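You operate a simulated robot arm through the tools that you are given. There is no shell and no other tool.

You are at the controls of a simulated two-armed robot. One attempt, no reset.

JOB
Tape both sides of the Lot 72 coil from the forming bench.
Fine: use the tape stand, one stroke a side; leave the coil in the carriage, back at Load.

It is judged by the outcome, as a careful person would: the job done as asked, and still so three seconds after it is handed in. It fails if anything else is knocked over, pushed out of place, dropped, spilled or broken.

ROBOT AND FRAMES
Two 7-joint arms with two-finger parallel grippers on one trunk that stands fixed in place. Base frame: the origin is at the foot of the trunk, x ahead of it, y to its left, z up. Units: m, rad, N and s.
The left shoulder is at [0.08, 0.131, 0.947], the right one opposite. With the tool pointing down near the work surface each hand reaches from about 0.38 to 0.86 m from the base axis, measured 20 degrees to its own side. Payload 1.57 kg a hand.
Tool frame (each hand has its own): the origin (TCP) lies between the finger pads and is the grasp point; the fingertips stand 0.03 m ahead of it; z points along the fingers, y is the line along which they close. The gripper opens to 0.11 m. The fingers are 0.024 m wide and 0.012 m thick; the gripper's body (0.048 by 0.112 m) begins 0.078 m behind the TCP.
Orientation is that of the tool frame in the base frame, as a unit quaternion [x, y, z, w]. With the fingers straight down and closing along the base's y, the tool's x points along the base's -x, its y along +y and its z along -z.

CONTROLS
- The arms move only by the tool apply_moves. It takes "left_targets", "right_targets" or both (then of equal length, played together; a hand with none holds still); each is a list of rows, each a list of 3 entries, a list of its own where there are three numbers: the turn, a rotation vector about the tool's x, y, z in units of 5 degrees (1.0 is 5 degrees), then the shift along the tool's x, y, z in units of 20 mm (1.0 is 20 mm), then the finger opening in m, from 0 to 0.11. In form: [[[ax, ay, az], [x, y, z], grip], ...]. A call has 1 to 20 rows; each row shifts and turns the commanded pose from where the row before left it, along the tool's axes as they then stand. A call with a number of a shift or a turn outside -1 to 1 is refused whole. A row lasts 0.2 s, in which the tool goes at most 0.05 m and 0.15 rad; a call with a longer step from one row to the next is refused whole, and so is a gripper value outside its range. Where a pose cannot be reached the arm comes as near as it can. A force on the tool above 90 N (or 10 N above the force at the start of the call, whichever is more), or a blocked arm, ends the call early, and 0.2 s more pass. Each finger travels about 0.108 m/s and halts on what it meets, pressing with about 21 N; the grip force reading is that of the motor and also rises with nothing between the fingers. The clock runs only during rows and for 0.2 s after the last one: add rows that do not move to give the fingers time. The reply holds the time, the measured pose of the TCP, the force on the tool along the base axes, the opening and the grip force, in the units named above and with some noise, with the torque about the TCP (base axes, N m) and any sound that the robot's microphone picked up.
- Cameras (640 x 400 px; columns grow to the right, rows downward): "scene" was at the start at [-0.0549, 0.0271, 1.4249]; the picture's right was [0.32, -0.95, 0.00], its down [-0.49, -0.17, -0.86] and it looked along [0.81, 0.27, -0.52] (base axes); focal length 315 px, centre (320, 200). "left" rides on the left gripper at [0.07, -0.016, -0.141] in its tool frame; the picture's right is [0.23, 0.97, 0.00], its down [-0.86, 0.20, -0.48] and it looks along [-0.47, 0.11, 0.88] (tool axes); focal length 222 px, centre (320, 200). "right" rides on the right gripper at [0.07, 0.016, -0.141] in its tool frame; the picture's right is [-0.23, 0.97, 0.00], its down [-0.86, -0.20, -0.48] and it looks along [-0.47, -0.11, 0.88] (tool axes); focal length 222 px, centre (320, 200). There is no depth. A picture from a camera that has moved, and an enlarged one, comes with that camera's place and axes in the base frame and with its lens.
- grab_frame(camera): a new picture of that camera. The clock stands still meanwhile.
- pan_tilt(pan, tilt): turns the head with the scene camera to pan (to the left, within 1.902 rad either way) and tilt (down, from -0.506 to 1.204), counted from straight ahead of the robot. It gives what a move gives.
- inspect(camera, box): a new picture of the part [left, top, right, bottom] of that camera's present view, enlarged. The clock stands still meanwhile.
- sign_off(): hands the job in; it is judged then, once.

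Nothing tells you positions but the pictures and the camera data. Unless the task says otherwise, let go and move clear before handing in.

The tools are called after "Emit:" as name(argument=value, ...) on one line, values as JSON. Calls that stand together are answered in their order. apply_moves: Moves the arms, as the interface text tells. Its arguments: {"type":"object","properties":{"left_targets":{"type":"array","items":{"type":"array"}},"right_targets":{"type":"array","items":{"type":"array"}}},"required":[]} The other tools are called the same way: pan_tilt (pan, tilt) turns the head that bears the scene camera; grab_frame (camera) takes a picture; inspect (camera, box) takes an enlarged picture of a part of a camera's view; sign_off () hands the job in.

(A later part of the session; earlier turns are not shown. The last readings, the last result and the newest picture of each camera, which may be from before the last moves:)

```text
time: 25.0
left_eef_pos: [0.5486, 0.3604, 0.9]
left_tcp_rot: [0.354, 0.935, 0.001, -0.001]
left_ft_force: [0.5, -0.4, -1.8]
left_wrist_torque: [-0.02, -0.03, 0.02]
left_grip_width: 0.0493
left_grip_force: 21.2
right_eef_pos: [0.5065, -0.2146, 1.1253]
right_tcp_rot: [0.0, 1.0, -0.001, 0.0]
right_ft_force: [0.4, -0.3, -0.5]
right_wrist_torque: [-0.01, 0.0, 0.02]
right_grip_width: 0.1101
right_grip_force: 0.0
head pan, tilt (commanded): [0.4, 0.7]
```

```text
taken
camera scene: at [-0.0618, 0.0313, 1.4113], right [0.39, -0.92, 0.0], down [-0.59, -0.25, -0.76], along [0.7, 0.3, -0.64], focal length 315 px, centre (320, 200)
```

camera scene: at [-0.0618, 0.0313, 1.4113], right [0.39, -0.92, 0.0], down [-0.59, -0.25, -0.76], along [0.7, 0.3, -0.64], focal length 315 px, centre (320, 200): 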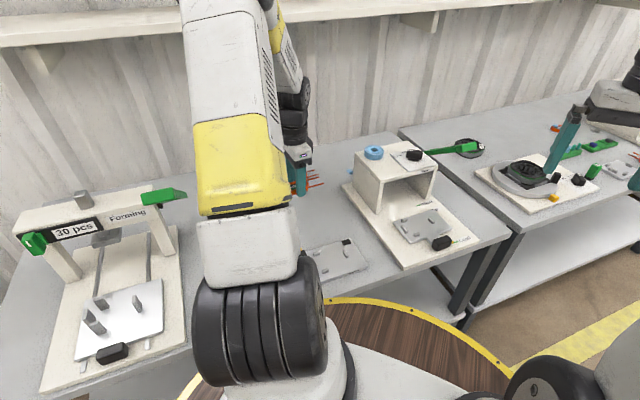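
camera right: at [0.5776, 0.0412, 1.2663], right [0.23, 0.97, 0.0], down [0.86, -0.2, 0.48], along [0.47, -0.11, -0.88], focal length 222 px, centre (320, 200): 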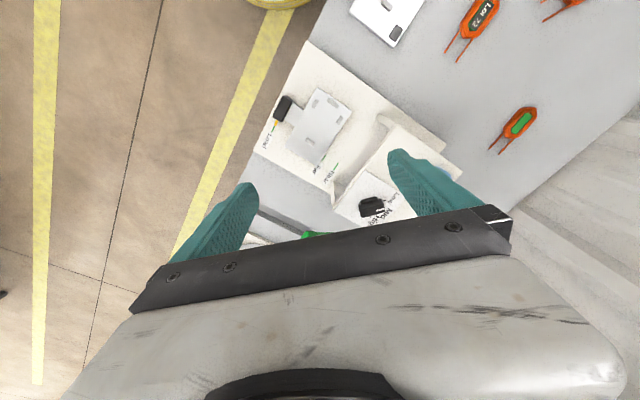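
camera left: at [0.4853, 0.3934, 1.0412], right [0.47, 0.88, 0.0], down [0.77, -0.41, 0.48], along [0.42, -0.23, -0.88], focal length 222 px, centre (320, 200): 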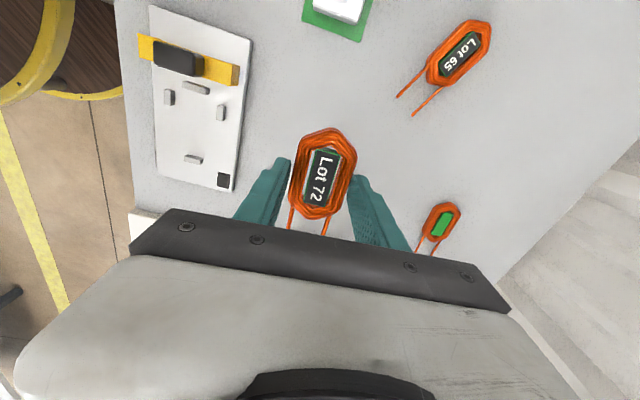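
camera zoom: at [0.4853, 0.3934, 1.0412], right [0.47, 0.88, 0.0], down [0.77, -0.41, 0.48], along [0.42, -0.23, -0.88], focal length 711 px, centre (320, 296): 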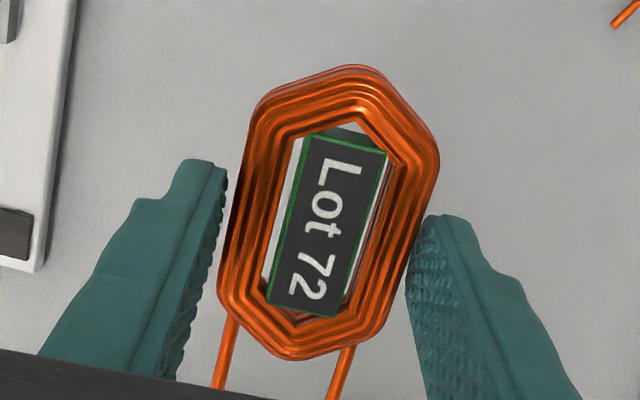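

The coil hangs square in the fingers. I'll carry it over at z ≈ 0.95 to a spot just beyond the carriage on its lead side, so the left camera can see the lugs past the coil.

Emit:
apply_moves(left_targets=[[[0, 0, 0], [-0.5, -0.23, -0.3], 0.03], [[0, 0, 0], [-1, -0.46, -0.3], 0.03], [[0, 0, 0], [-1, -0.46, -0.3], 0.03], [[0, 0, 0], [-1, -0.46, -0.3], 0.03], [[0, 0, 0], [-1, -0.46, -0.3], 0.03], [[0, 0, 0], [-1, -0.46, -0.3], 0.03], [[0, 0, 0], [-1, -0.46, -0.3], 0.03], [[0, 0, 0], [-1, -0.46, -0.3], 0.03], [[0, 0, 0], [-1, -0.46, -0.1], 0.03], [[0, 0, 0], [-1, -0.46, 0], 0.03], [[0, 0, 0], [-1, -0.46, 0], 0.03], [[0, 0, 0], [-1, -0.46, 0], 0.03], [[0, 0, 0], [-1, -0.46, 0], 0.03], [[0, 0, 0], [-1, -0.46, 0], 0.03], [[0, 0, 0], [-1, -0.46, 0], 0.03], [[0, 0, 0], [-1, -0.46, 0], 0.03], [[0, 0, 0], [-1, -0.46, 0], 0.03], [[0, 0, 0], [-1, -0.46, 0], 0.03], [[0, 0, 0], [-0.7, -0.33, 0], 0.03], [[0, 0, 0], [0, 0, 0], 0.03]])

Emit:
grab_frame(camera="left")

Emit:
grab_frame(camera="scene")

```text
time: 29.2
left_eef_pos: [0.7107, -0.0076, 0.9472]
left_tcp_rot: [0.352, 0.936, 0.0, 0.001]
left_ft_force: [-0.3, 0.1, -1.1]
left_wrist_torque: [0.01, 0.03, -0.01]
left_grip_width: 0.0491
left_grip_force: 20.4
right_eef_pos: [0.5059, -0.2165, 1.1253]
right_tcp_rot: [0.0, 1.0, 0.0, 0.0]
right_ft_force: [-0.2, -0.3, -0.8]
right_wrist_torque: [-0.02, -0.04, 0.0]
right_grip_width: 0.1101
right_grip_force: 0.1
head pan, tilt (commanded): [0.4, 0.7]
```

```text
taken
camera left: at [0.6476, 0.0245, 1.0898], right [0.47, 0.88, 0.0], down [0.77, -0.41, 0.48], along [0.42, -0.23, -0.88], focal length 222 px, centre (320, 200)
```

left: 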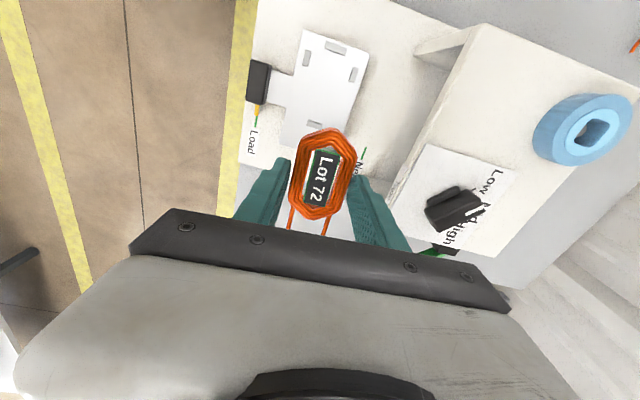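

```text
taken
camera scene: at [-0.0618, 0.0312, 1.4113], right [0.39, -0.92, 0.0], down [-0.59, -0.25, -0.76], along [0.7, 0.3, -0.64], focal length 315 px, centre (320, 200)
```

scene: 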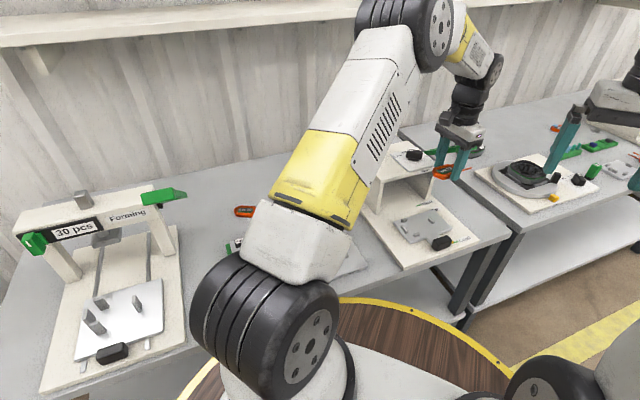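

The carriage's A/B/C lugs are visible beyond the coil. I'll zoom in to measure the offset.

Emit:
inspect(camera="left", box=[240, 20, 390, 140])

Emit:
inspect(camera="left", box=[240, 110, 400, 240])

Emit:
inspect(camera="scene", box=[370, 120, 500, 270])

Emit:
inspect(camera="left", box=[400, 150, 520, 260])

```text
3.33 times, centred on (315, 80) of left
camera zoom: at [0.6476, 0.0245, 1.0898], right [0.47, 0.88, 0.0], down [0.77, -0.41, 0.48], along [0.42, -0.23, -0.88], focal length 740 px, centre (337, 600)
```

zoom: 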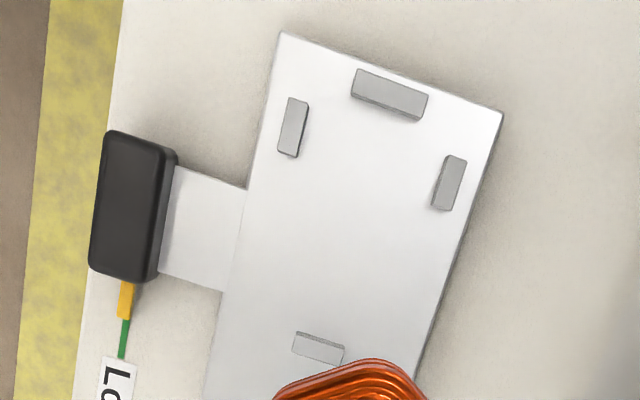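

```text
3.08 times, centred on (320, 175) of left
camera zoom: at [0.6476, 0.0245, 1.0898], right [0.47, 0.88, 0.0], down [0.77, -0.41, 0.48], along [0.42, -0.23, -0.88], focal length 684 px, centre (320, 277)
```

zoom: 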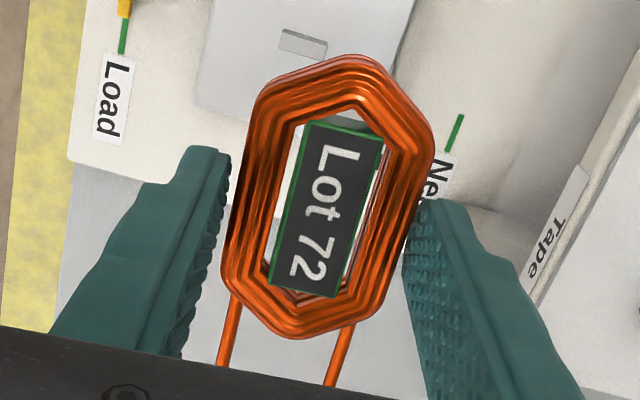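

```text
2.67 times, centred on (435, 195) of scene
camera zoom: at [-0.0618, 0.0312, 1.4113], right [0.39, -0.92, 0.0], down [-0.59, -0.25, -0.76], along [0.7, 0.3, -0.64], focal length 840 px, centre (13, 213)
```

zoom: 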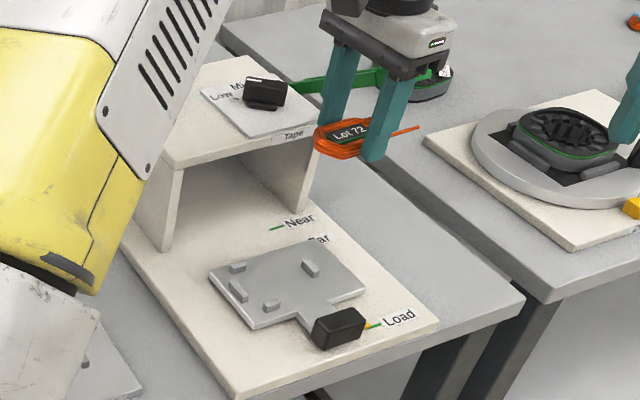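

```text
3.64 times, centred on (460, 205) of left
camera zoom: at [0.6476, 0.0245, 1.0898], right [0.47, 0.88, 0.0], down [0.77, -0.41, 0.48], along [0.42, -0.23, -0.88], focal length 808 px, centre (-189, 182)
```

zoom: 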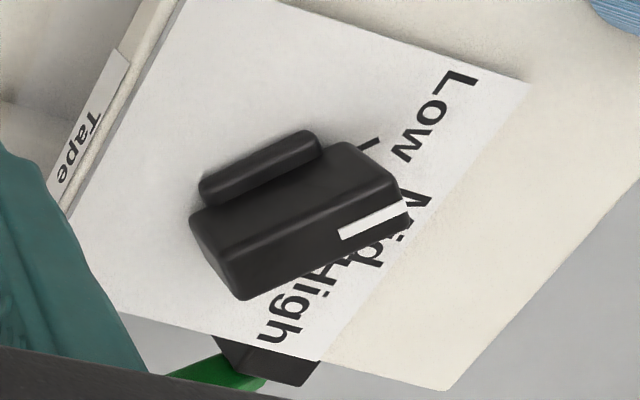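

The lugs are rotated about 3.5° relative to the tool and the seat centre lies about (0.057, −0.009) m off in the tool frame. I'll turn, shift over the seat and descend to just above the lugs.

Emit:
apply_moves(left_targets=[[[0, 0, 0.7], [0, 0, 0], 0.03], [[0, 0, 0], [0.9, -0.2, 0], 0.03], [[0, 0, 0], [1, -0.2, 0], 0.03], [[0, 0, 0], [0.92, -0.2, 0], 0.03], [[0, 0, 0], [0, 0, 1], 0.03], [[0, 0, 0], [0, 0, 1], 0.03], [[0, 0, 0], [0, 0, 1], 0.03], [[0, 0, 0], [0, 0, 1], 0.03], [[0, 0, 0], [0, 0, 1], 0.03], [[0, 0, 0], [0, 0, 0.5], 0.03], [[0, 0, 0], [0, 0, 0], 0.03]])

Emit:
grab_frame(camera="left")

Emit:
grab_frame(camera="scene")

Emit:
inspect(camera="scene", box=[370, 120, 500, 270])

Emit:
inspect(camera="left", box=[240, 80, 400, 220])

```text
time: 31.6
left_eef_pos: [0.6625, 0.0248, 0.8377]
left_tcp_rot: [0.38, 0.925, 0.001, 0.001]
left_ft_force: [0.3, 0.2, -1.6]
left_wrist_torque: [-0.01, -0.02, -0.03]
left_grip_width: 0.0493
left_grip_force: 20.5
right_eef_pos: [0.5061, -0.2147, 1.1253]
right_tcp_rot: [0.0, 1.0, 0.001, 0.0]
right_ft_force: [-0.1, -0.3, 0.3]
right_wrist_torque: [0.01, 0.01, 0.0]
right_grip_width: 0.1102
right_grip_force: 0.0
head pan, tilt (commanded): [0.4, 0.7]
```

```text
taken
camera left: at [0.6013, 0.0614, 0.9809], right [0.52, 0.85, 0.0], down [0.75, -0.46, 0.48], along [0.41, -0.25, -0.88], focal length 222 px, centre (320, 200)
```

left: 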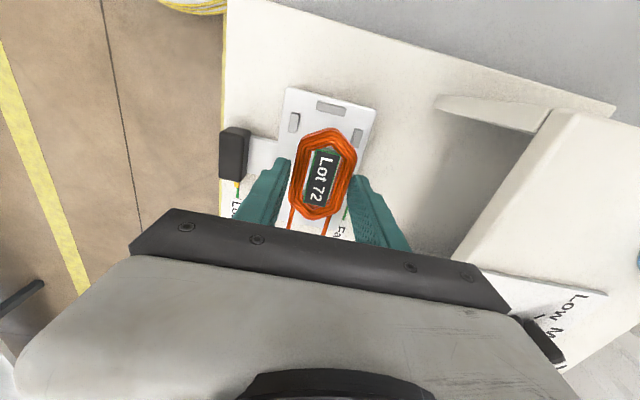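

```text
taken
camera scene: at [-0.0618, 0.0312, 1.4113], right [0.39, -0.92, 0.0], down [-0.59, -0.25, -0.76], along [0.7, 0.3, -0.64], focal length 315 px, centre (320, 200)
```

scene: 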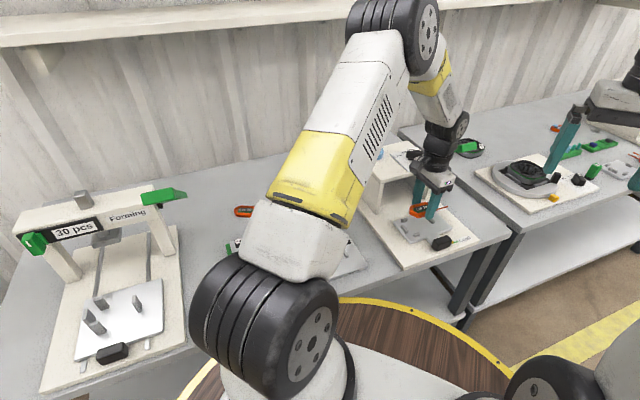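

```text
2.67 times, centred on (435, 195) of scene
camera zoom: at [-0.0618, 0.0312, 1.4113], right [0.39, -0.92, 0.0], down [-0.59, -0.25, -0.76], along [0.7, 0.3, -0.64], focal length 840 px, centre (13, 213)
```

zoom: 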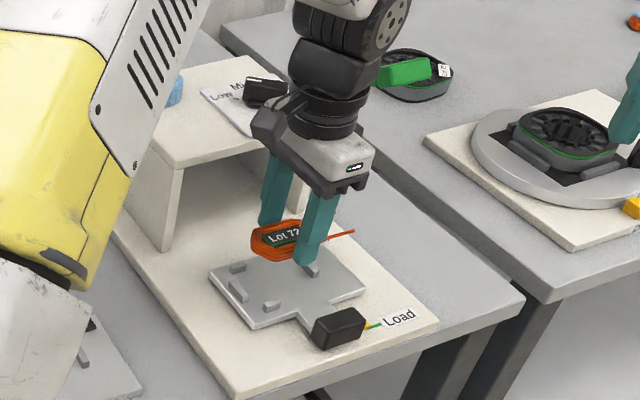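

```text
2.86 times, centred on (320, 150) of left
camera zoom: at [0.6013, 0.0614, 0.9809], right [0.52, 0.85, 0.0], down [0.75, -0.46, 0.48], along [0.41, -0.25, -0.88], focal length 635 px, centre (320, 343)
```

zoom: 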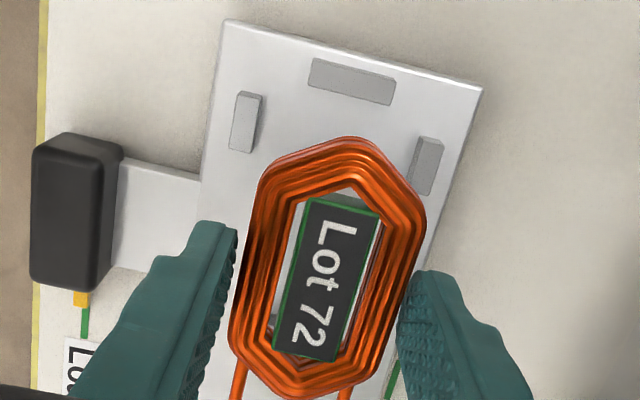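

The coil sits within about 1.5 mm of the seat centre and is parallel to the lugs. A small correction, then down to just above the lug tops.

Emit:
apply_moves(left_targets=[[[0, 0, 0], [-0.07, -0.06, 0.5], 0.03], [[0, 0, 0], [0, 0, 0.5], 0.03], [[0, 0, 0], [0, 0, 0.5], 0.03], [[0, 0, 0], [0, 0, 0], 0.03]])

Emit:
inspect(camera="left", box=[240, 80, 400, 220])

Emit:
inspect(camera="scene", box=[390, 170, 480, 260])

```text
time: 32.6
left_eef_pos: [0.6638, 0.0239, 0.8092]
left_tcp_rot: [0.381, 0.925, 0.0, 0.0]
left_ft_force: [-0.1, -0.1, -1.2]
left_wrist_torque: [0.03, 0.0, -0.02]
left_grip_width: 0.0492
left_grip_force: 21.8
right_eef_pos: [0.5061, -0.216, 1.1238]
right_tcp_rot: [0.0, 1.0, 0.0, 0.0]
right_ft_force: [-0.7, 1.2, 0.6]
right_wrist_torque: [-0.01, 0.01, 0.04]
right_grip_width: 0.1098
right_grip_force: 0.1
head pan, tilt (commanded): [0.4, 0.7]
```

```text
2.86 times, centred on (320, 150) of left
camera zoom: at [0.6019, 0.0604, 0.9514], right [0.52, 0.85, 0.0], down [0.75, -0.46, 0.48], along [0.41, -0.25, -0.88], focal length 635 px, centre (320, 343)
```

zoom: 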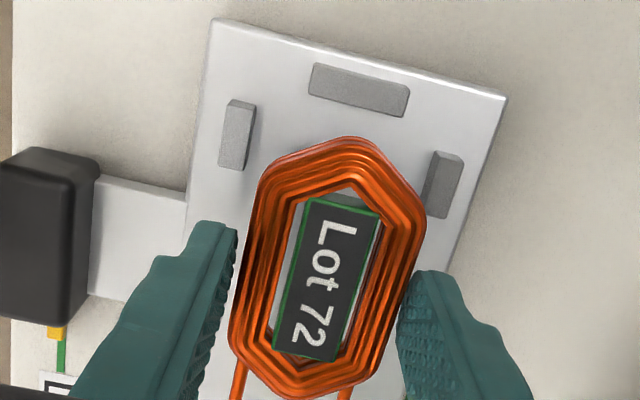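

```text
4.44 times, centred on (435, 215) of scene
camera zoom: at [-0.0618, 0.0312, 1.4113], right [0.39, -0.92, 0.0], down [-0.59, -0.25, -0.76], along [0.7, 0.3, -0.64], focal length 1400 px, centre (-191, 133)
```

zoom: 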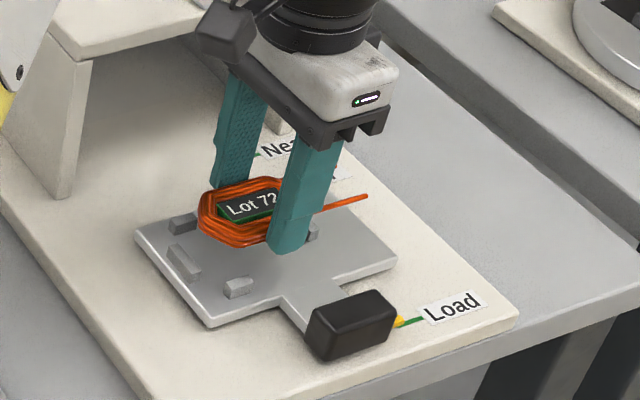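

Emit:
apply_moves(left_targets=[[[0, 0, 0], [0, 0, 0.4], 0.03], [[0, 0, 0], [0, 0, 0.3], 0.03], [[0, 0, 0], [0, 0, 0], 0.03]])

Emit:
inspect(camera="left", box=[240, 80, 400, 220])

Emit:
inspect(camera="scene", box=[390, 170, 480, 260])

```text
time: 33.4
left_eef_pos: [0.6639, 0.0237, 0.7942]
left_tcp_rot: [0.381, 0.925, 0.0, 0.0]
left_ft_force: [0.4, 0.2, -2.1]
left_wrist_torque: [-0.01, 0.03, -0.02]
left_grip_width: 0.0493
left_grip_force: 20.5
right_eef_pos: [0.5066, -0.2158, 1.1255]
right_tcp_rot: [0.0, 1.0, 0.001, 0.001]
right_ft_force: [-0.9, 0.9, -0.7]
right_wrist_torque: [0.04, -0.01, -0.03]
right_grip_width: 0.1097
right_grip_force: 0.0
head pan, tilt (commanded): [0.4, 0.7]
```

```text
2.86 times, centred on (320, 150) of left
camera zoom: at [0.6019, 0.06, 0.9369], right [0.52, 0.85, 0.0], down [0.75, -0.46, 0.48], along [0.41, -0.25, -0.88], focal length 635 px, centre (320, 343)
```

zoom: 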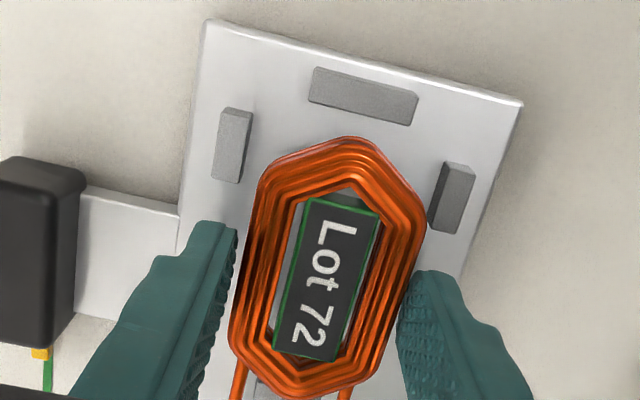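

```text
4.44 times, centred on (435, 215) of scene
camera zoom: at [-0.0618, 0.0312, 1.4113], right [0.39, -0.92, 0.0], down [-0.59, -0.25, -0.76], along [0.7, 0.3, -0.64], focal length 1400 px, centre (-191, 133)
```

zoom: 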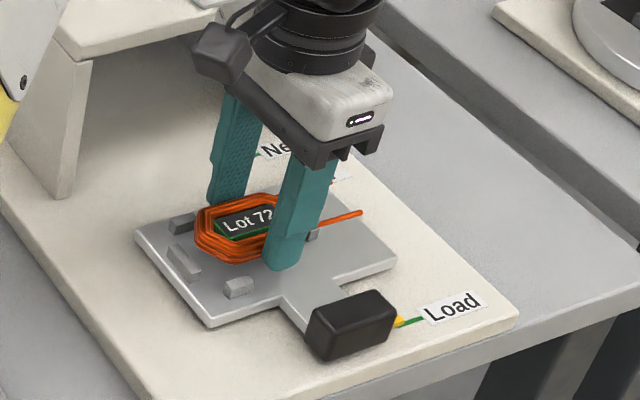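

Emit:
apply_moves(left_targets=[[[0, 0, 0], [0, 0, 0.2], 0.03], [[0, 0, 0], [0, 0, 0.2], 0.03], [[0, 0, 0], [0, 0, 0], 0.03]])

Emit:
inspect(camera="left", box=[240, 80, 400, 220])

Emit:
inspect(camera="scene", box=[390, 170, 480, 260])

```text
time: 34.2
left_eef_pos: [0.6639, 0.0231, 0.7872]
left_tcp_rot: [0.38, 0.925, -0.001, 0.0]
left_ft_force: [0.5, -0.5, -1.5]
left_wrist_torque: [-0.01, 0.01, 0.0]
left_grip_width: 0.0493
left_grip_force: 20.3
right_eef_pos: [0.5072, -0.2152, 1.1252]
right_tcp_rot: [0.0, 1.0, 0.0, 0.0]
right_ft_force: [0.1, -0.9, -0.8]
right_wrist_torque: [-0.01, -0.01, 0.0]
right_grip_width: 0.1103
right_grip_force: 0.1
head pan, tilt (commanded): [0.4, 0.7]
```

```text
2.86 times, centred on (320, 150) of left
camera zoom: at [0.6018, 0.0597, 0.9291], right [0.52, 0.85, 0.0], down [0.75, -0.46, 0.48], along [0.41, -0.25, -0.88], focal length 635 px, centre (320, 343)
```

zoom: 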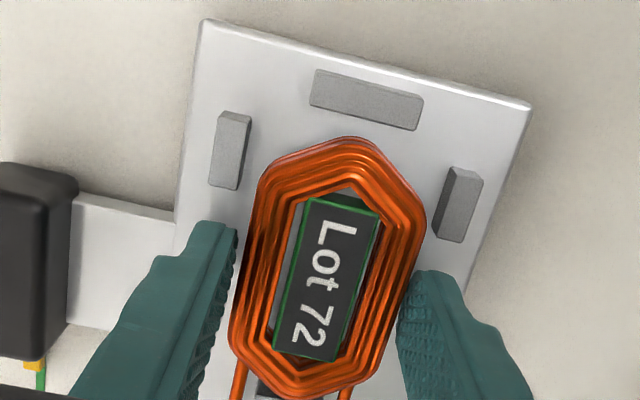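

```text
4.44 times, centred on (435, 215) of scene
camera zoom: at [-0.0618, 0.0312, 1.4113], right [0.39, -0.92, 0.0], down [-0.59, -0.25, -0.76], along [0.7, 0.3, -0.64], focal length 1400 px, centre (-191, 133)
```

zoom: 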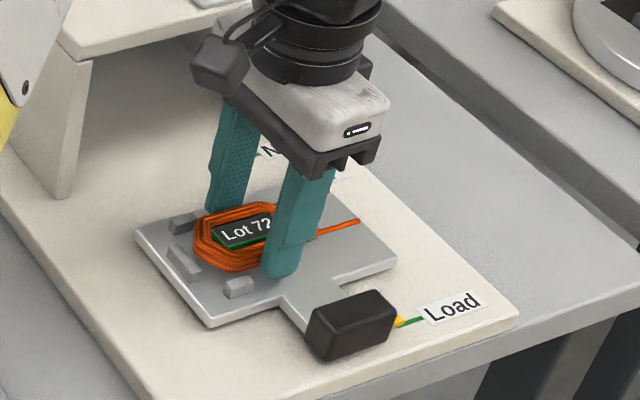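

Emit:
apply_moves(left_targets=[[[0, 0, 0], [0, 0, 0.15], 0.03], [[0, 0, 0], [0, 0, 0], 0.03]])

Emit:
apply_moves(left_targets=[[[0, 0, 0], [0, 0, 0.15], 0.03], [[0, 0, 0], [0, 0, 0], 0.03]])

```text
time: 34.8
left_eef_pos: [0.6626, 0.0219, 0.7836]
left_tcp_rot: [0.381, 0.925, 0.001, 0.0]
left_ft_force: [-0.8, -0.5, -1.6]
left_wrist_torque: [0.03, 0.01, -0.04]
left_grip_width: 0.049
left_grip_force: 20.6
right_eef_pos: [0.5063, -0.2151, 1.1246]
right_tcp_rot: [0.0, 1.0, 0.0, 0.0]
right_ft_force: [-0.1, -0.3, -0.1]
right_wrist_torque: [-0.01, 0.02, -0.01]
right_grip_width: 0.11
right_grip_force: 0.0
head pan, tilt (commanded): [0.4, 0.7]
```

```text
time: 35.4
left_eef_pos: [0.6621, 0.0226, 0.7806]
left_tcp_rot: [0.38, 0.925, 0.0, 0.0]
left_ft_force: [-2.5, -0.3, 8.8]
left_wrist_torque: [0.1, 0.25, 0.02]
left_grip_width: 0.0492
left_grip_force: 21.3
right_eef_pos: [0.505, -0.2158, 1.1256]
right_tcp_rot: [0.0, 1.0, 0.0, 0.0]
right_ft_force: [1.0, -0.2, -0.9]
right_wrist_torque: [-0.02, -0.03, -0.03]
right_grip_width: 0.1102
right_grip_force: 0.1
head pan, tilt (commanded): [0.4, 0.7]
```

Contact at TCP z ≈ 0.781 with a light 9 N. I'll check whether it's the plate or a lug.

Emit:
inspect(camera="left", box=[240, 80, 400, 220])

Emit:
inspect(camera="scene", box=[400, 190, 470, 250])

Emit:
inspect(camera="right", box=[320, 0, 640, 220])

```text
2.86 times, centred on (320, 150) of left
camera zoom: at [0.6018, 0.0595, 0.9242], right [0.52, 0.85, 0.0], down [0.75, -0.46, 0.48], along [0.41, -0.25, -0.88], focal length 635 px, centre (320, 343)
```

zoom: 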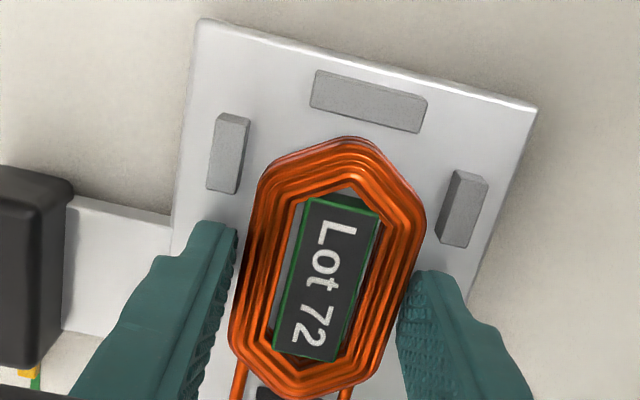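

```text
6.67 times, centred on (435, 220) of scene
camera zoom: at [-0.0622, 0.0312, 1.4113], right [0.39, -0.92, 0.0], down [-0.59, -0.25, -0.77], along [0.7, 0.3, -0.64], focal length 2100 px, centre (-447, 67)
```

zoom: 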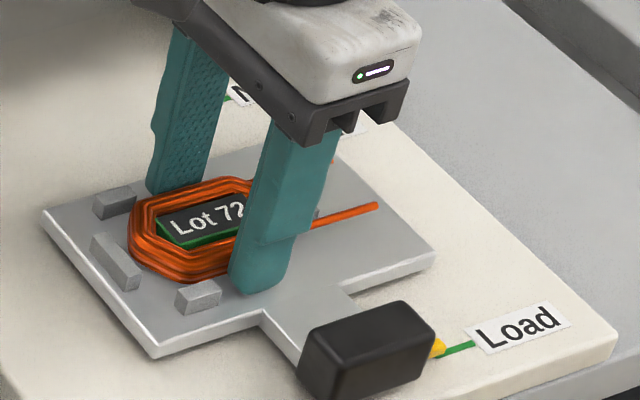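

```text
1.82 times, centred on (480, 110) of right
camera zoom: at [0.4363, -0.2002, 1.2655], right [0.23, 0.97, 0.0], down [0.86, -0.2, 0.48], along [0.47, -0.11, -0.88], focal length 404 px, centre (29, 364)
```

zoom: 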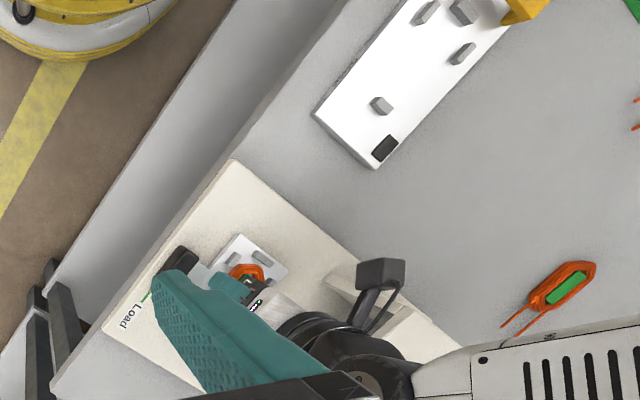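

The coil is down between the lugs on the plate, with leads astride the single lug. Releasing gently and lifting clear.

Emit:
apply_moves(left_targets=[[[0, 0, 0], [0, 0, 0], 0.052], [[0, 0, 0], [0, 0, 0], 0.058], [[0, 0, 0], [0, 0, 0], 0.066], [[0, 0, 0], [0, 0, 0], 0.072], [[0, 0, 0], [0, 0, 0], 0.072]])

Emit:
inspect(camera="left", box=[240, 80, 400, 220])

Emit:
inspect(camera="scene", box=[400, 190, 470, 250])

```text
time: 36.6
left_eef_pos: [0.6636, 0.0248, 0.7819]
left_tcp_rot: [0.38, 0.925, -0.001, 0.0]
left_ft_force: [5.9, 7.8, 15.8]
left_wrist_torque: [-0.06, 0.36, -0.14]
left_grip_width: 0.0637
left_grip_force: 0.1
right_eef_pos: [0.5059, -0.2152, 1.125]
right_tcp_rot: [0.001, 1.0, 0.0, 0.0]
right_ft_force: [0.8, -1.4, -0.6]
right_wrist_torque: [0.01, 0.0, -0.01]
right_grip_width: 0.1099
right_grip_force: 0.1
head pan, tilt (commanded): [0.4, 0.7]
```

```text
2.86 times, centred on (320, 150) of left
camera zoom: at [0.602, 0.0603, 0.924], right [0.52, 0.85, 0.0], down [0.75, -0.46, 0.48], along [0.41, -0.25, -0.88], focal length 635 px, centre (320, 343)
```

zoom: 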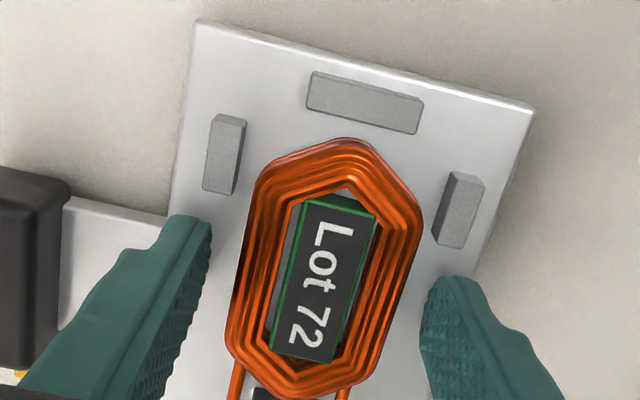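

```text
6.67 times, centred on (435, 220) of scene
camera zoom: at [-0.0621, 0.0315, 1.4113], right [0.39, -0.92, 0.0], down [-0.59, -0.25, -0.76], along [0.7, 0.3, -0.64], focal length 2100 px, centre (-447, 67)
```

zoom: 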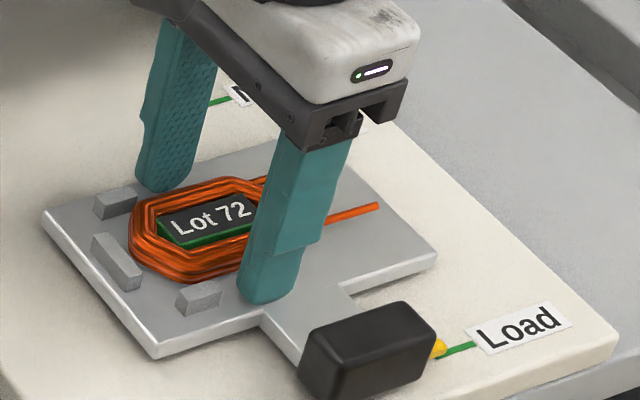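

Fingertips are lightly rubbing the plate; the coil is free. I'll lift a few mm first, then rise straight up with that opening.

Emit:
apply_moves(left_targets=[[[0, 0, 0], [0, 0, -0.15], 0.066], [[0, 0, 0], [0, 0, -0.15], 0.066], [[0, 0, 0], [0, 0, 0], 0.068], [[0, 0, 0], [0, 0, 0], 0.07]])

Emit:
inspect(camera="left", box=[240, 80, 400, 220])

```text
time: 37.6
left_eef_pos: [0.6619, 0.0219, 0.789]
left_tcp_rot: [0.381, 0.925, 0.0, 0.0]
left_ft_force: [-0.2, 0.0, -0.2]
left_wrist_torque: [-0.01, 0.01, -0.01]
left_grip_width: 0.0702
left_grip_force: 0.0
right_eef_pos: [0.5055, -0.2164, 1.127]
right_tcp_rot: [0.0, 1.0, 0.0, 0.001]
right_ft_force: [0.6, 0.4, -0.9]
right_wrist_torque: [0.0, 0.01, 0.03]
right_grip_width: 0.1099
right_grip_force: 0.0
head pan, tilt (commanded): [0.4, 0.7]
```

```text
2.86 times, centred on (320, 150) of left
camera zoom: at [0.6007, 0.0595, 0.9302], right [0.52, 0.85, 0.0], down [0.75, -0.46, 0.48], along [0.41, -0.25, -0.88], focal length 635 px, centre (320, 343)
```

zoom: 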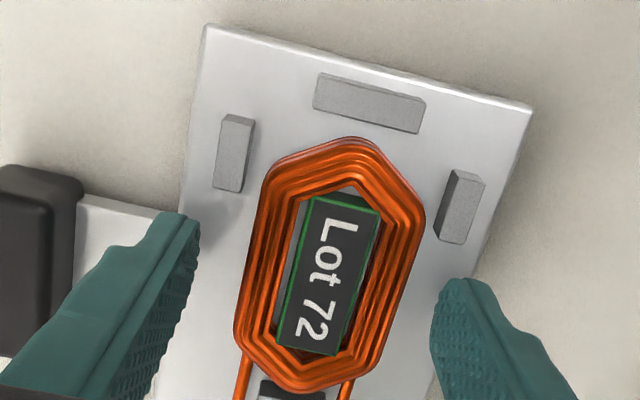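

The coil stays put in the carriage. Raising the left hand straight up and looking at the seat.

Emit:
apply_moves(left_targets=[[[0, 0, 0], [0, 0, -1], 0.07], [[0, 0, 0], [0, 0, -1], 0.07], [[0, 0, 0], [0, 0, -1], 0.07], [[0, 0, 0], [0, 0, -1], 0.07], [[0, 0, 0], [0, 0, -1], 0.07], [[0, 0, 0], [0, 0, -1], 0.07], [[0, 0, 0], [0, 0, -1], 0.07], [[0, 0, 0], [0, 0, -1], 0.07], [[0, 0, 0], [0, 0, 0], 0.07]])

Emit:
grab_frame(camera="left")

Emit:
inspect(camera="left", box=[240, 60, 400, 200])

Emit:
inspect(camera="scene", box=[390, 180, 480, 260])

```text
time: 39.6
left_eef_pos: [0.6645, 0.0233, 0.9486]
left_tcp_rot: [0.381, 0.925, 0.0, 0.0]
left_ft_force: [0.7, 0.4, -0.5]
left_wrist_torque: [0.01, 0.01, 0.05]
left_grip_width: 0.0699
left_grip_force: 0.0
right_eef_pos: [0.5062, -0.2153, 1.1262]
right_tcp_rot: [0.0, 1.0, 0.0, 0.0]
right_ft_force: [0.2, -0.6, 0.1]
right_wrist_torque: [0.02, -0.01, -0.03]
right_grip_width: 0.1101
right_grip_force: 0.0
head pan, tilt (commanded): [0.4, 0.7]
```

```text
taken
camera left: at [0.6025, 0.0591, 1.0909], right [0.52, 0.85, 0.0], down [0.75, -0.46, 0.48], along [0.41, -0.25, -0.88], focal length 222 px, centre (320, 200)
```

left: 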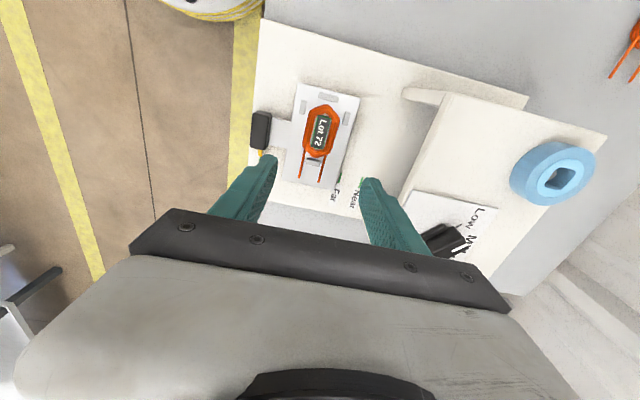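

```text
2.86 times, centred on (320, 130) of left
camera zoom: at [0.6025, 0.0591, 1.0909], right [0.52, 0.85, 0.0], down [0.75, -0.46, 0.48], along [0.41, -0.25, -0.88], focal length 635 px, centre (320, 400)
```

zoom: 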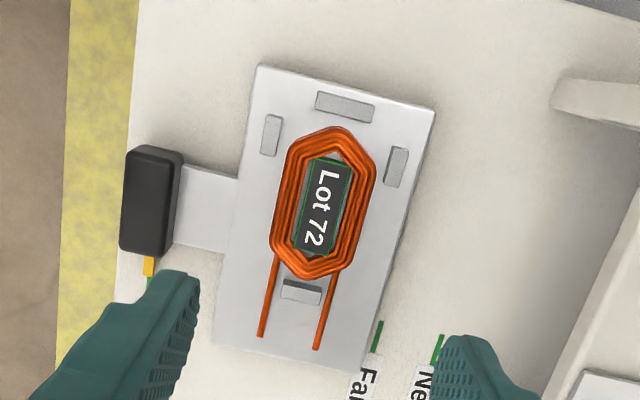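

```text
5.00 times, centred on (435, 220) of scene
camera zoom: at [-0.0619, 0.0312, 1.4113], right [0.39, -0.92, 0.0], down [-0.59, -0.25, -0.76], along [0.7, 0.3, -0.64], focal length 1575 px, centre (-255, 100)
```

zoom: 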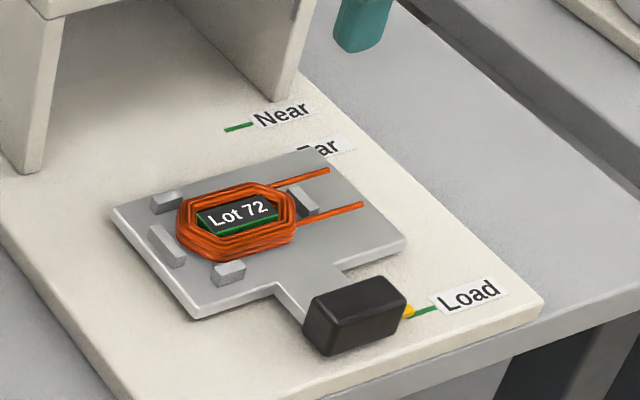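

The coil is neatly seated between the lugs, leads astride the single lug, and the pointer is still at Load. I'll move the left hand well clear to the left.

Emit:
apply_moves(left_targets=[[[0, 0, 0], [0, 0, -1], 0.07], [[0, 0, 0], [0, 0, -1], 0.07], [[0, 0, 0], [0.5, 0.35, -1], 0.07], [[0, 0, 0], [1, 0.72, -1], 0.07], [[0, 0, 0], [1, 0.72, -1], 0.07], [[0, 0, 0], [1, 0.72, -0.5], 0.07], [[0, 0, 0], [1, 0.72, 0], 0.07], [[0, 0, 0], [1, 0.72, 0], 0.07], [[0, 0, 0], [1, 0.72, 0], 0.07], [[0, 0, 0], [1, 0.72, 0], 0.07], [[0, 0, 0], [1, 0.72, 0], 0.07], [[0, 0, 0], [1, 0.72, 0], 0.07], [[0, 0, 0], [1, 0.72, 0], 0.07], [[0, 0, 0], [1, 0.72, 0], 0.07], [[0, 0, 0], [1, 0.72, 0], 0.07], [[0, 0, 0], [1, 0.72, 0], 0.07], [[0, 0, 0], [1, 0.72, 0], 0.07], [[0, 0, 0], [0, 0, 0], 0.07]])

Emit:
grab_frame(camera="scene")

Emit:
grab_frame(camera="left")

Emit:
inspect(camera="right", box=[320, 40, 520, 240])

```text
time: 43.4
left_eef_pos: [0.6021, 0.3746, 1.0579]
left_tcp_rot: [0.381, 0.925, 0.0, 0.0]
left_ft_force: [-0.7, 0.1, -0.3]
left_wrist_torque: [-0.04, 0.04, 0.0]
left_grip_width: 0.0701
left_grip_force: 0.0
right_eef_pos: [0.5058, -0.2148, 1.1253]
right_tcp_rot: [-0.001, 1.0, -0.001, 0.0]
right_ft_force: [-1.3, -0.3, 0.3]
right_wrist_torque: [-0.02, -0.03, 0.02]
right_grip_width: 0.1101
right_grip_force: 0.0
head pan, tilt (commanded): [0.4, 0.7]
```

```text
taken
camera scene: at [-0.0619, 0.0313, 1.4113], right [0.39, -0.92, 0.0], down [-0.59, -0.25, -0.76], along [0.7, 0.3, -0.64], focal length 315 px, centre (320, 200)
```

scene: 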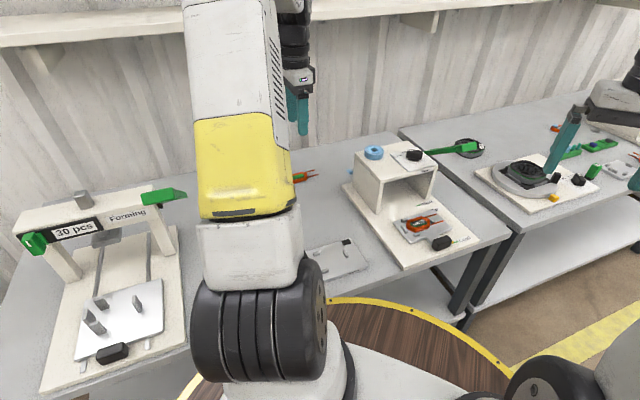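

```text
taken
camera left: at [0.5408, 0.4122, 1.2004], right [0.52, 0.85, 0.0], down [0.75, -0.46, 0.48], along [0.41, -0.25, -0.88], focal length 222 px, centre (320, 200)
```

left: 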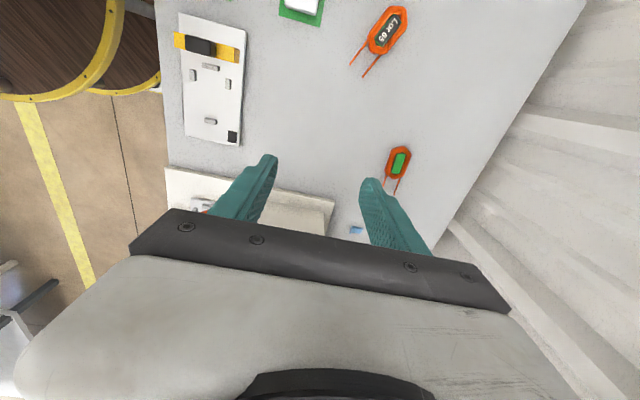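

```text
2.00 times, centred on (420, 140) of right
camera zoom: at [0.4366, -0.2001, 1.2654], right [0.23, 0.97, 0.0], down [0.86, -0.2, 0.48], along [0.47, -0.11, -0.88], focal length 444 px, centre (120, 320)
```

zoom: 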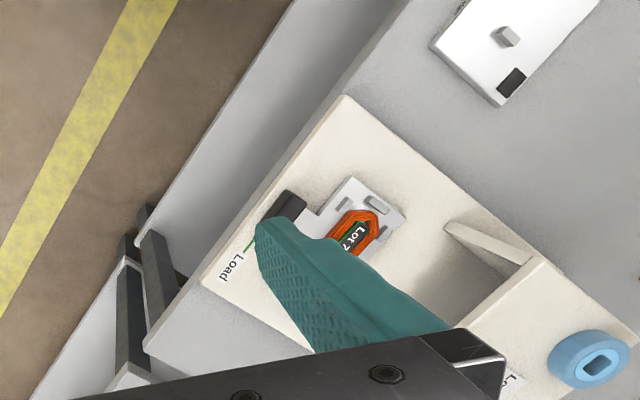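

Emit:
inspect(camera="scene", box=[340, 135, 490, 270])

Emit:
apply_moves(right_targets=[[[0, 0, 0], [-0.51, 0.97, 1], 0.11], [[0, 0, 0], [-0.51, 0.97, 1], 0.11], [[0, 0, 0], [-0.51, 0.97, 1], 0.11], [[0, 0, 0], [-0.51, 0.97, 1], 0.11], [[0, 0, 0], [-0.51, 0.97, 1], 0.11], [[0, 0, 0], [-0.51, 0.97, 1], 0.11], [[0, 0, 0], [-0.51, 0.97, 0.5], 0.11], [[0, 0, -1], [0, 0, 0.4], 0.11], [[0, 0, -1], [0, 0, 0.4], 0.11], [[0, 0, -1], [0, 0, 0.4], 0.11], [[0, 0, -1], [0, 0, 0.4], 0.11], [[0, 0, -1], [0, 0, 0.4], 0.11], [[0, 0, -1], [0, 0, 0.4], 0.11], [[0, 0, -1], [0, 0, 0.4], 0.11], [[0, 0, -1], [0, 0, 0.4], 0.11], [[0, 0, -1], [0, 0, 0.4], 0.11], [[0, 0, 0], [0, 0, 0], 0.11]])

Emit:
grab_frame(camera="right")

Emit:
grab_frame(camera="scene")

```text
2.96 times, centred on (415, 202) of scene
camera zoom: at [-0.0619, 0.0313, 1.4113], right [0.39, -0.92, 0.0], down [-0.59, -0.25, -0.76], along [0.7, 0.3, -0.64], focal length 933 px, centre (38, 193)
```

zoom: 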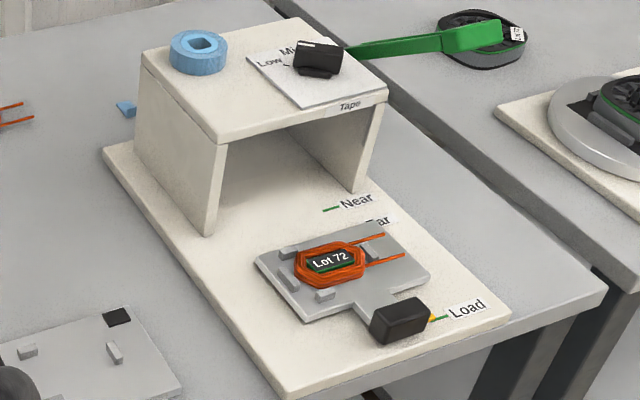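

```text
time: 47.0
left_eef_pos: [0.6018, 0.3742, 1.0587]
left_tcp_rot: [0.381, 0.924, -0.001, 0.0]
left_ft_force: [0.1, -0.8, 0.1]
left_wrist_torque: [0.0, 0.02, 0.01]
left_grip_width: 0.07
left_grip_force: 0.0
right_eef_pos: [0.5796, -0.0801, 0.9226]
right_tcp_rot: [-0.383, 0.924, 0.0, 0.0]
right_ft_force: [0.5, 0.5, 0.4]
right_wrist_torque: [0.02, 0.0, -0.02]
right_grip_width: 0.11
right_grip_force: 0.1
head pan, tilt (commanded): [0.4, 0.7]
```

```text
taken
camera right: at [0.5179, -0.1186, 1.0621], right [-0.53, 0.85, 0.0], down [0.75, 0.46, 0.48], along [0.41, 0.25, -0.88], focal length 222 px, centre (320, 200)
```

right: 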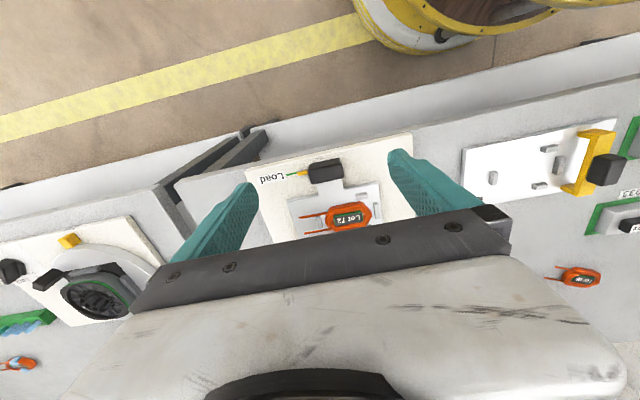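

```text
taken
camera scene: at [-0.0618, 0.0313, 1.4113], right [0.39, -0.92, 0.0], down [-0.59, -0.25, -0.76], along [0.7, 0.3, -0.64], focal length 315 px, centre (320, 200)
```

scene: 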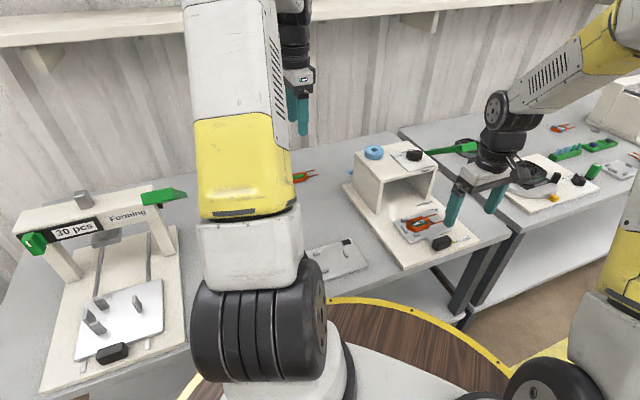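

The right hand is over the knob, turned so its fingers will close along the knob's length. I'll measure the knob in its view before tilting.

Emit:
inspect(camera="right", box=[250, 130, 400, 250])

```text
3.33 times, centred on (325, 190) of right
camera zoom: at [0.5179, -0.1186, 1.0621], right [-0.53, 0.85, 0.0], down [0.75, 0.46, 0.48], along [0.41, 0.25, -0.88], focal length 740 px, centre (303, 233)
```

zoom: 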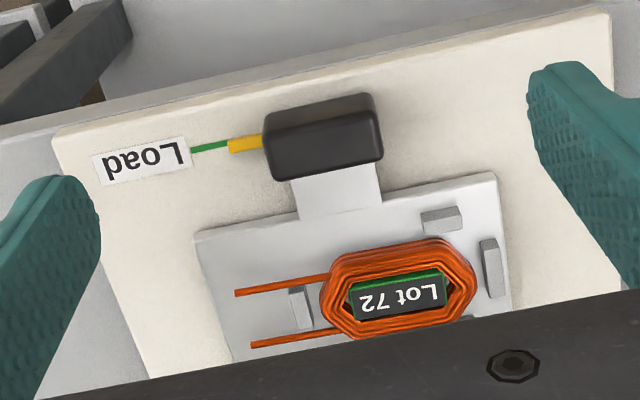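

The knob is centred in y and the hand is parallel to it. I'll tilt the hand back 30° (so the body will clear the tunnel roof) and close half the distance.

Emit:
apply_moves(right_targets=[[[0, -1, 0], [0, 0, 0], 0.11], [[0, -1, 0], [0, 0, 0], 0.1], [[0, -1, 0], [0, 0, 0], 0.09], [[0, -1, 0], [0, 0, 0], 0.085], [[0, -1, 0], [0, 0, 0], 0.085], [[0, -1, 0], [0, 0, 0], 0.085], [[0, 0, 0], [1, 0, 0], 0.085], [[0, 0, 0], [1, 0, 0], 0.085], [[0, 0, 0], [0, 0, 1], 0.085], [[0, 0, 0], [0, 0, 1], 0.085], [[0, 0, 0], [0, 0, 1], 0.085], [[0, 0, 0], [0, 0, 0], 0.085]])

Emit:
grab_frame(camera="right")

Emit:
inspect(camera="scene", box=[380, 130, 540, 270])

```text
time: 49.6
left_eef_pos: [0.6025, 0.3753, 1.058]
left_tcp_rot: [0.381, 0.924, 0.0, 0.0]
left_ft_force: [0.1, 0.0, 1.0]
left_wrist_torque: [0.02, 0.03, 0.03]
left_grip_width: 0.0699
left_grip_force: 0.0
right_eef_pos: [0.5731, -0.0844, 0.8503]
right_tcp_rot: [-0.369, 0.893, 0.099, 0.238]
right_ft_force: [0.1, -0.1, -0.4]
right_wrist_torque: [0.04, -0.01, -0.01]
right_grip_width: 0.0849
right_grip_force: 0.1
head pan, tilt (commanded): [0.4, 0.7]
```

```text
taken
camera right: at [0.469, -0.1658, 0.9375], right [-0.55, 0.83, 0.11], down [0.5, 0.21, 0.84], along [0.67, 0.52, -0.53], focal length 222 px, centre (320, 200)
```

right: 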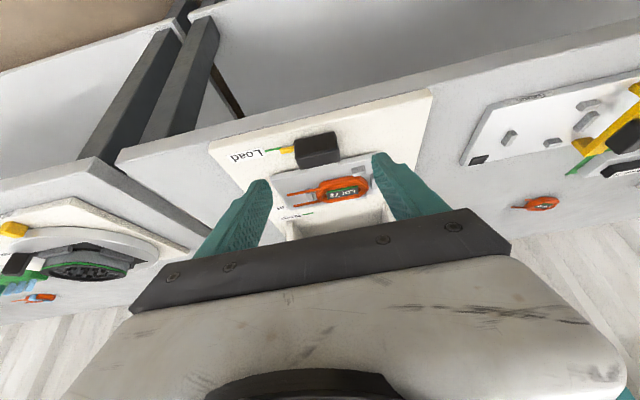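

```text
2.86 times, centred on (460, 200) of scene
camera zoom: at [-0.0619, 0.0313, 1.4113], right [0.39, -0.92, 0.0], down [-0.59, -0.25, -0.76], along [0.7, 0.3, -0.64], focal length 900 px, centre (-80, 200)
```

zoom: 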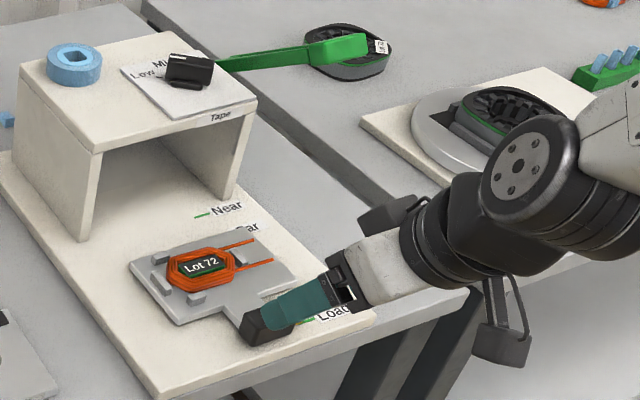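

Emit:
inspect(camera="right", box=[230, 110, 420, 240])

```text
3.08 times, centred on (325, 175) of right
camera zoom: at [0.469, -0.1658, 0.9375], right [-0.55, 0.83, 0.11], down [0.5, 0.21, 0.84], along [0.67, 0.52, -0.53], focal length 684 px, centre (305, 277)
```

zoom: 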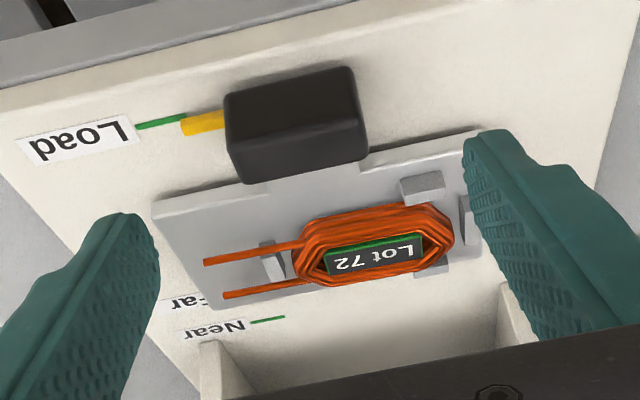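

The knob spans about 0.051 m along v with the yellow pointer low on its right end; the fingertips will stay above the pointer. Moving in along the tilted axis.

Emit:
apply_moves(right_targets=[[[0, 0, 0], [0.09, -0.18, 0.5], 0.085], [[0, 0, 0], [0, 0, 1], 0.085], [[0, 0, 0], [0, 0, 1], 0.085], [[0, 0, 0], [0, 0, 0.7], 0.085], [[0, 0, 0], [0, 0, 0.4], 0.085], [[0, 0, 0], [0, 0, 0], 0.085]])

Emit:
inspect(camera="right", box=[230, 110, 420, 240])

Emit:
inspect(camera="scene", box=[380, 150, 500, 270])

```text
time: 51.0
left_eef_pos: [0.6017, 0.3743, 1.0581]
left_tcp_rot: [0.38, 0.925, 0.0, 0.0]
left_ft_force: [0.2, 0.6, -0.8]
left_wrist_torque: [0.0, -0.02, 0.0]
left_grip_width: 0.0701
left_grip_force: 0.1
right_eef_pos: [0.6025, -0.06, 0.788]
right_tcp_rot: [-0.369, 0.892, 0.099, 0.239]
right_ft_force: [0.0, -0.3, 0.1]
right_wrist_torque: [-0.06, 0.0, 0.02]
right_grip_width: 0.0849
right_grip_force: 0.0
head pan, tilt (commanded): [0.4, 0.7]
```

```text
3.08 times, centred on (325, 175) of right
camera zoom: at [0.497, -0.1422, 0.8748], right [-0.55, 0.83, 0.11], down [0.5, 0.21, 0.84], along [0.67, 0.52, -0.53], focal length 684 px, centre (305, 277)
```

zoom: 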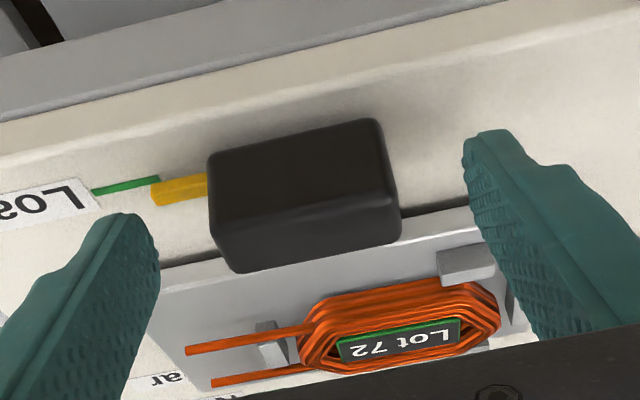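

```text
3.33 times, centred on (440, 210) of scene
camera zoom: at [-0.0618, 0.0313, 1.4113], right [0.39, -0.92, 0.0], down [-0.59, -0.25, -0.76], along [0.7, 0.3, -0.64], focal length 1050 px, centre (-80, 167)
```

zoom: 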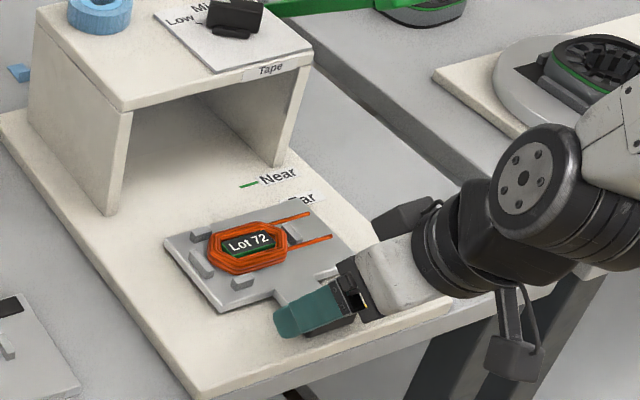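

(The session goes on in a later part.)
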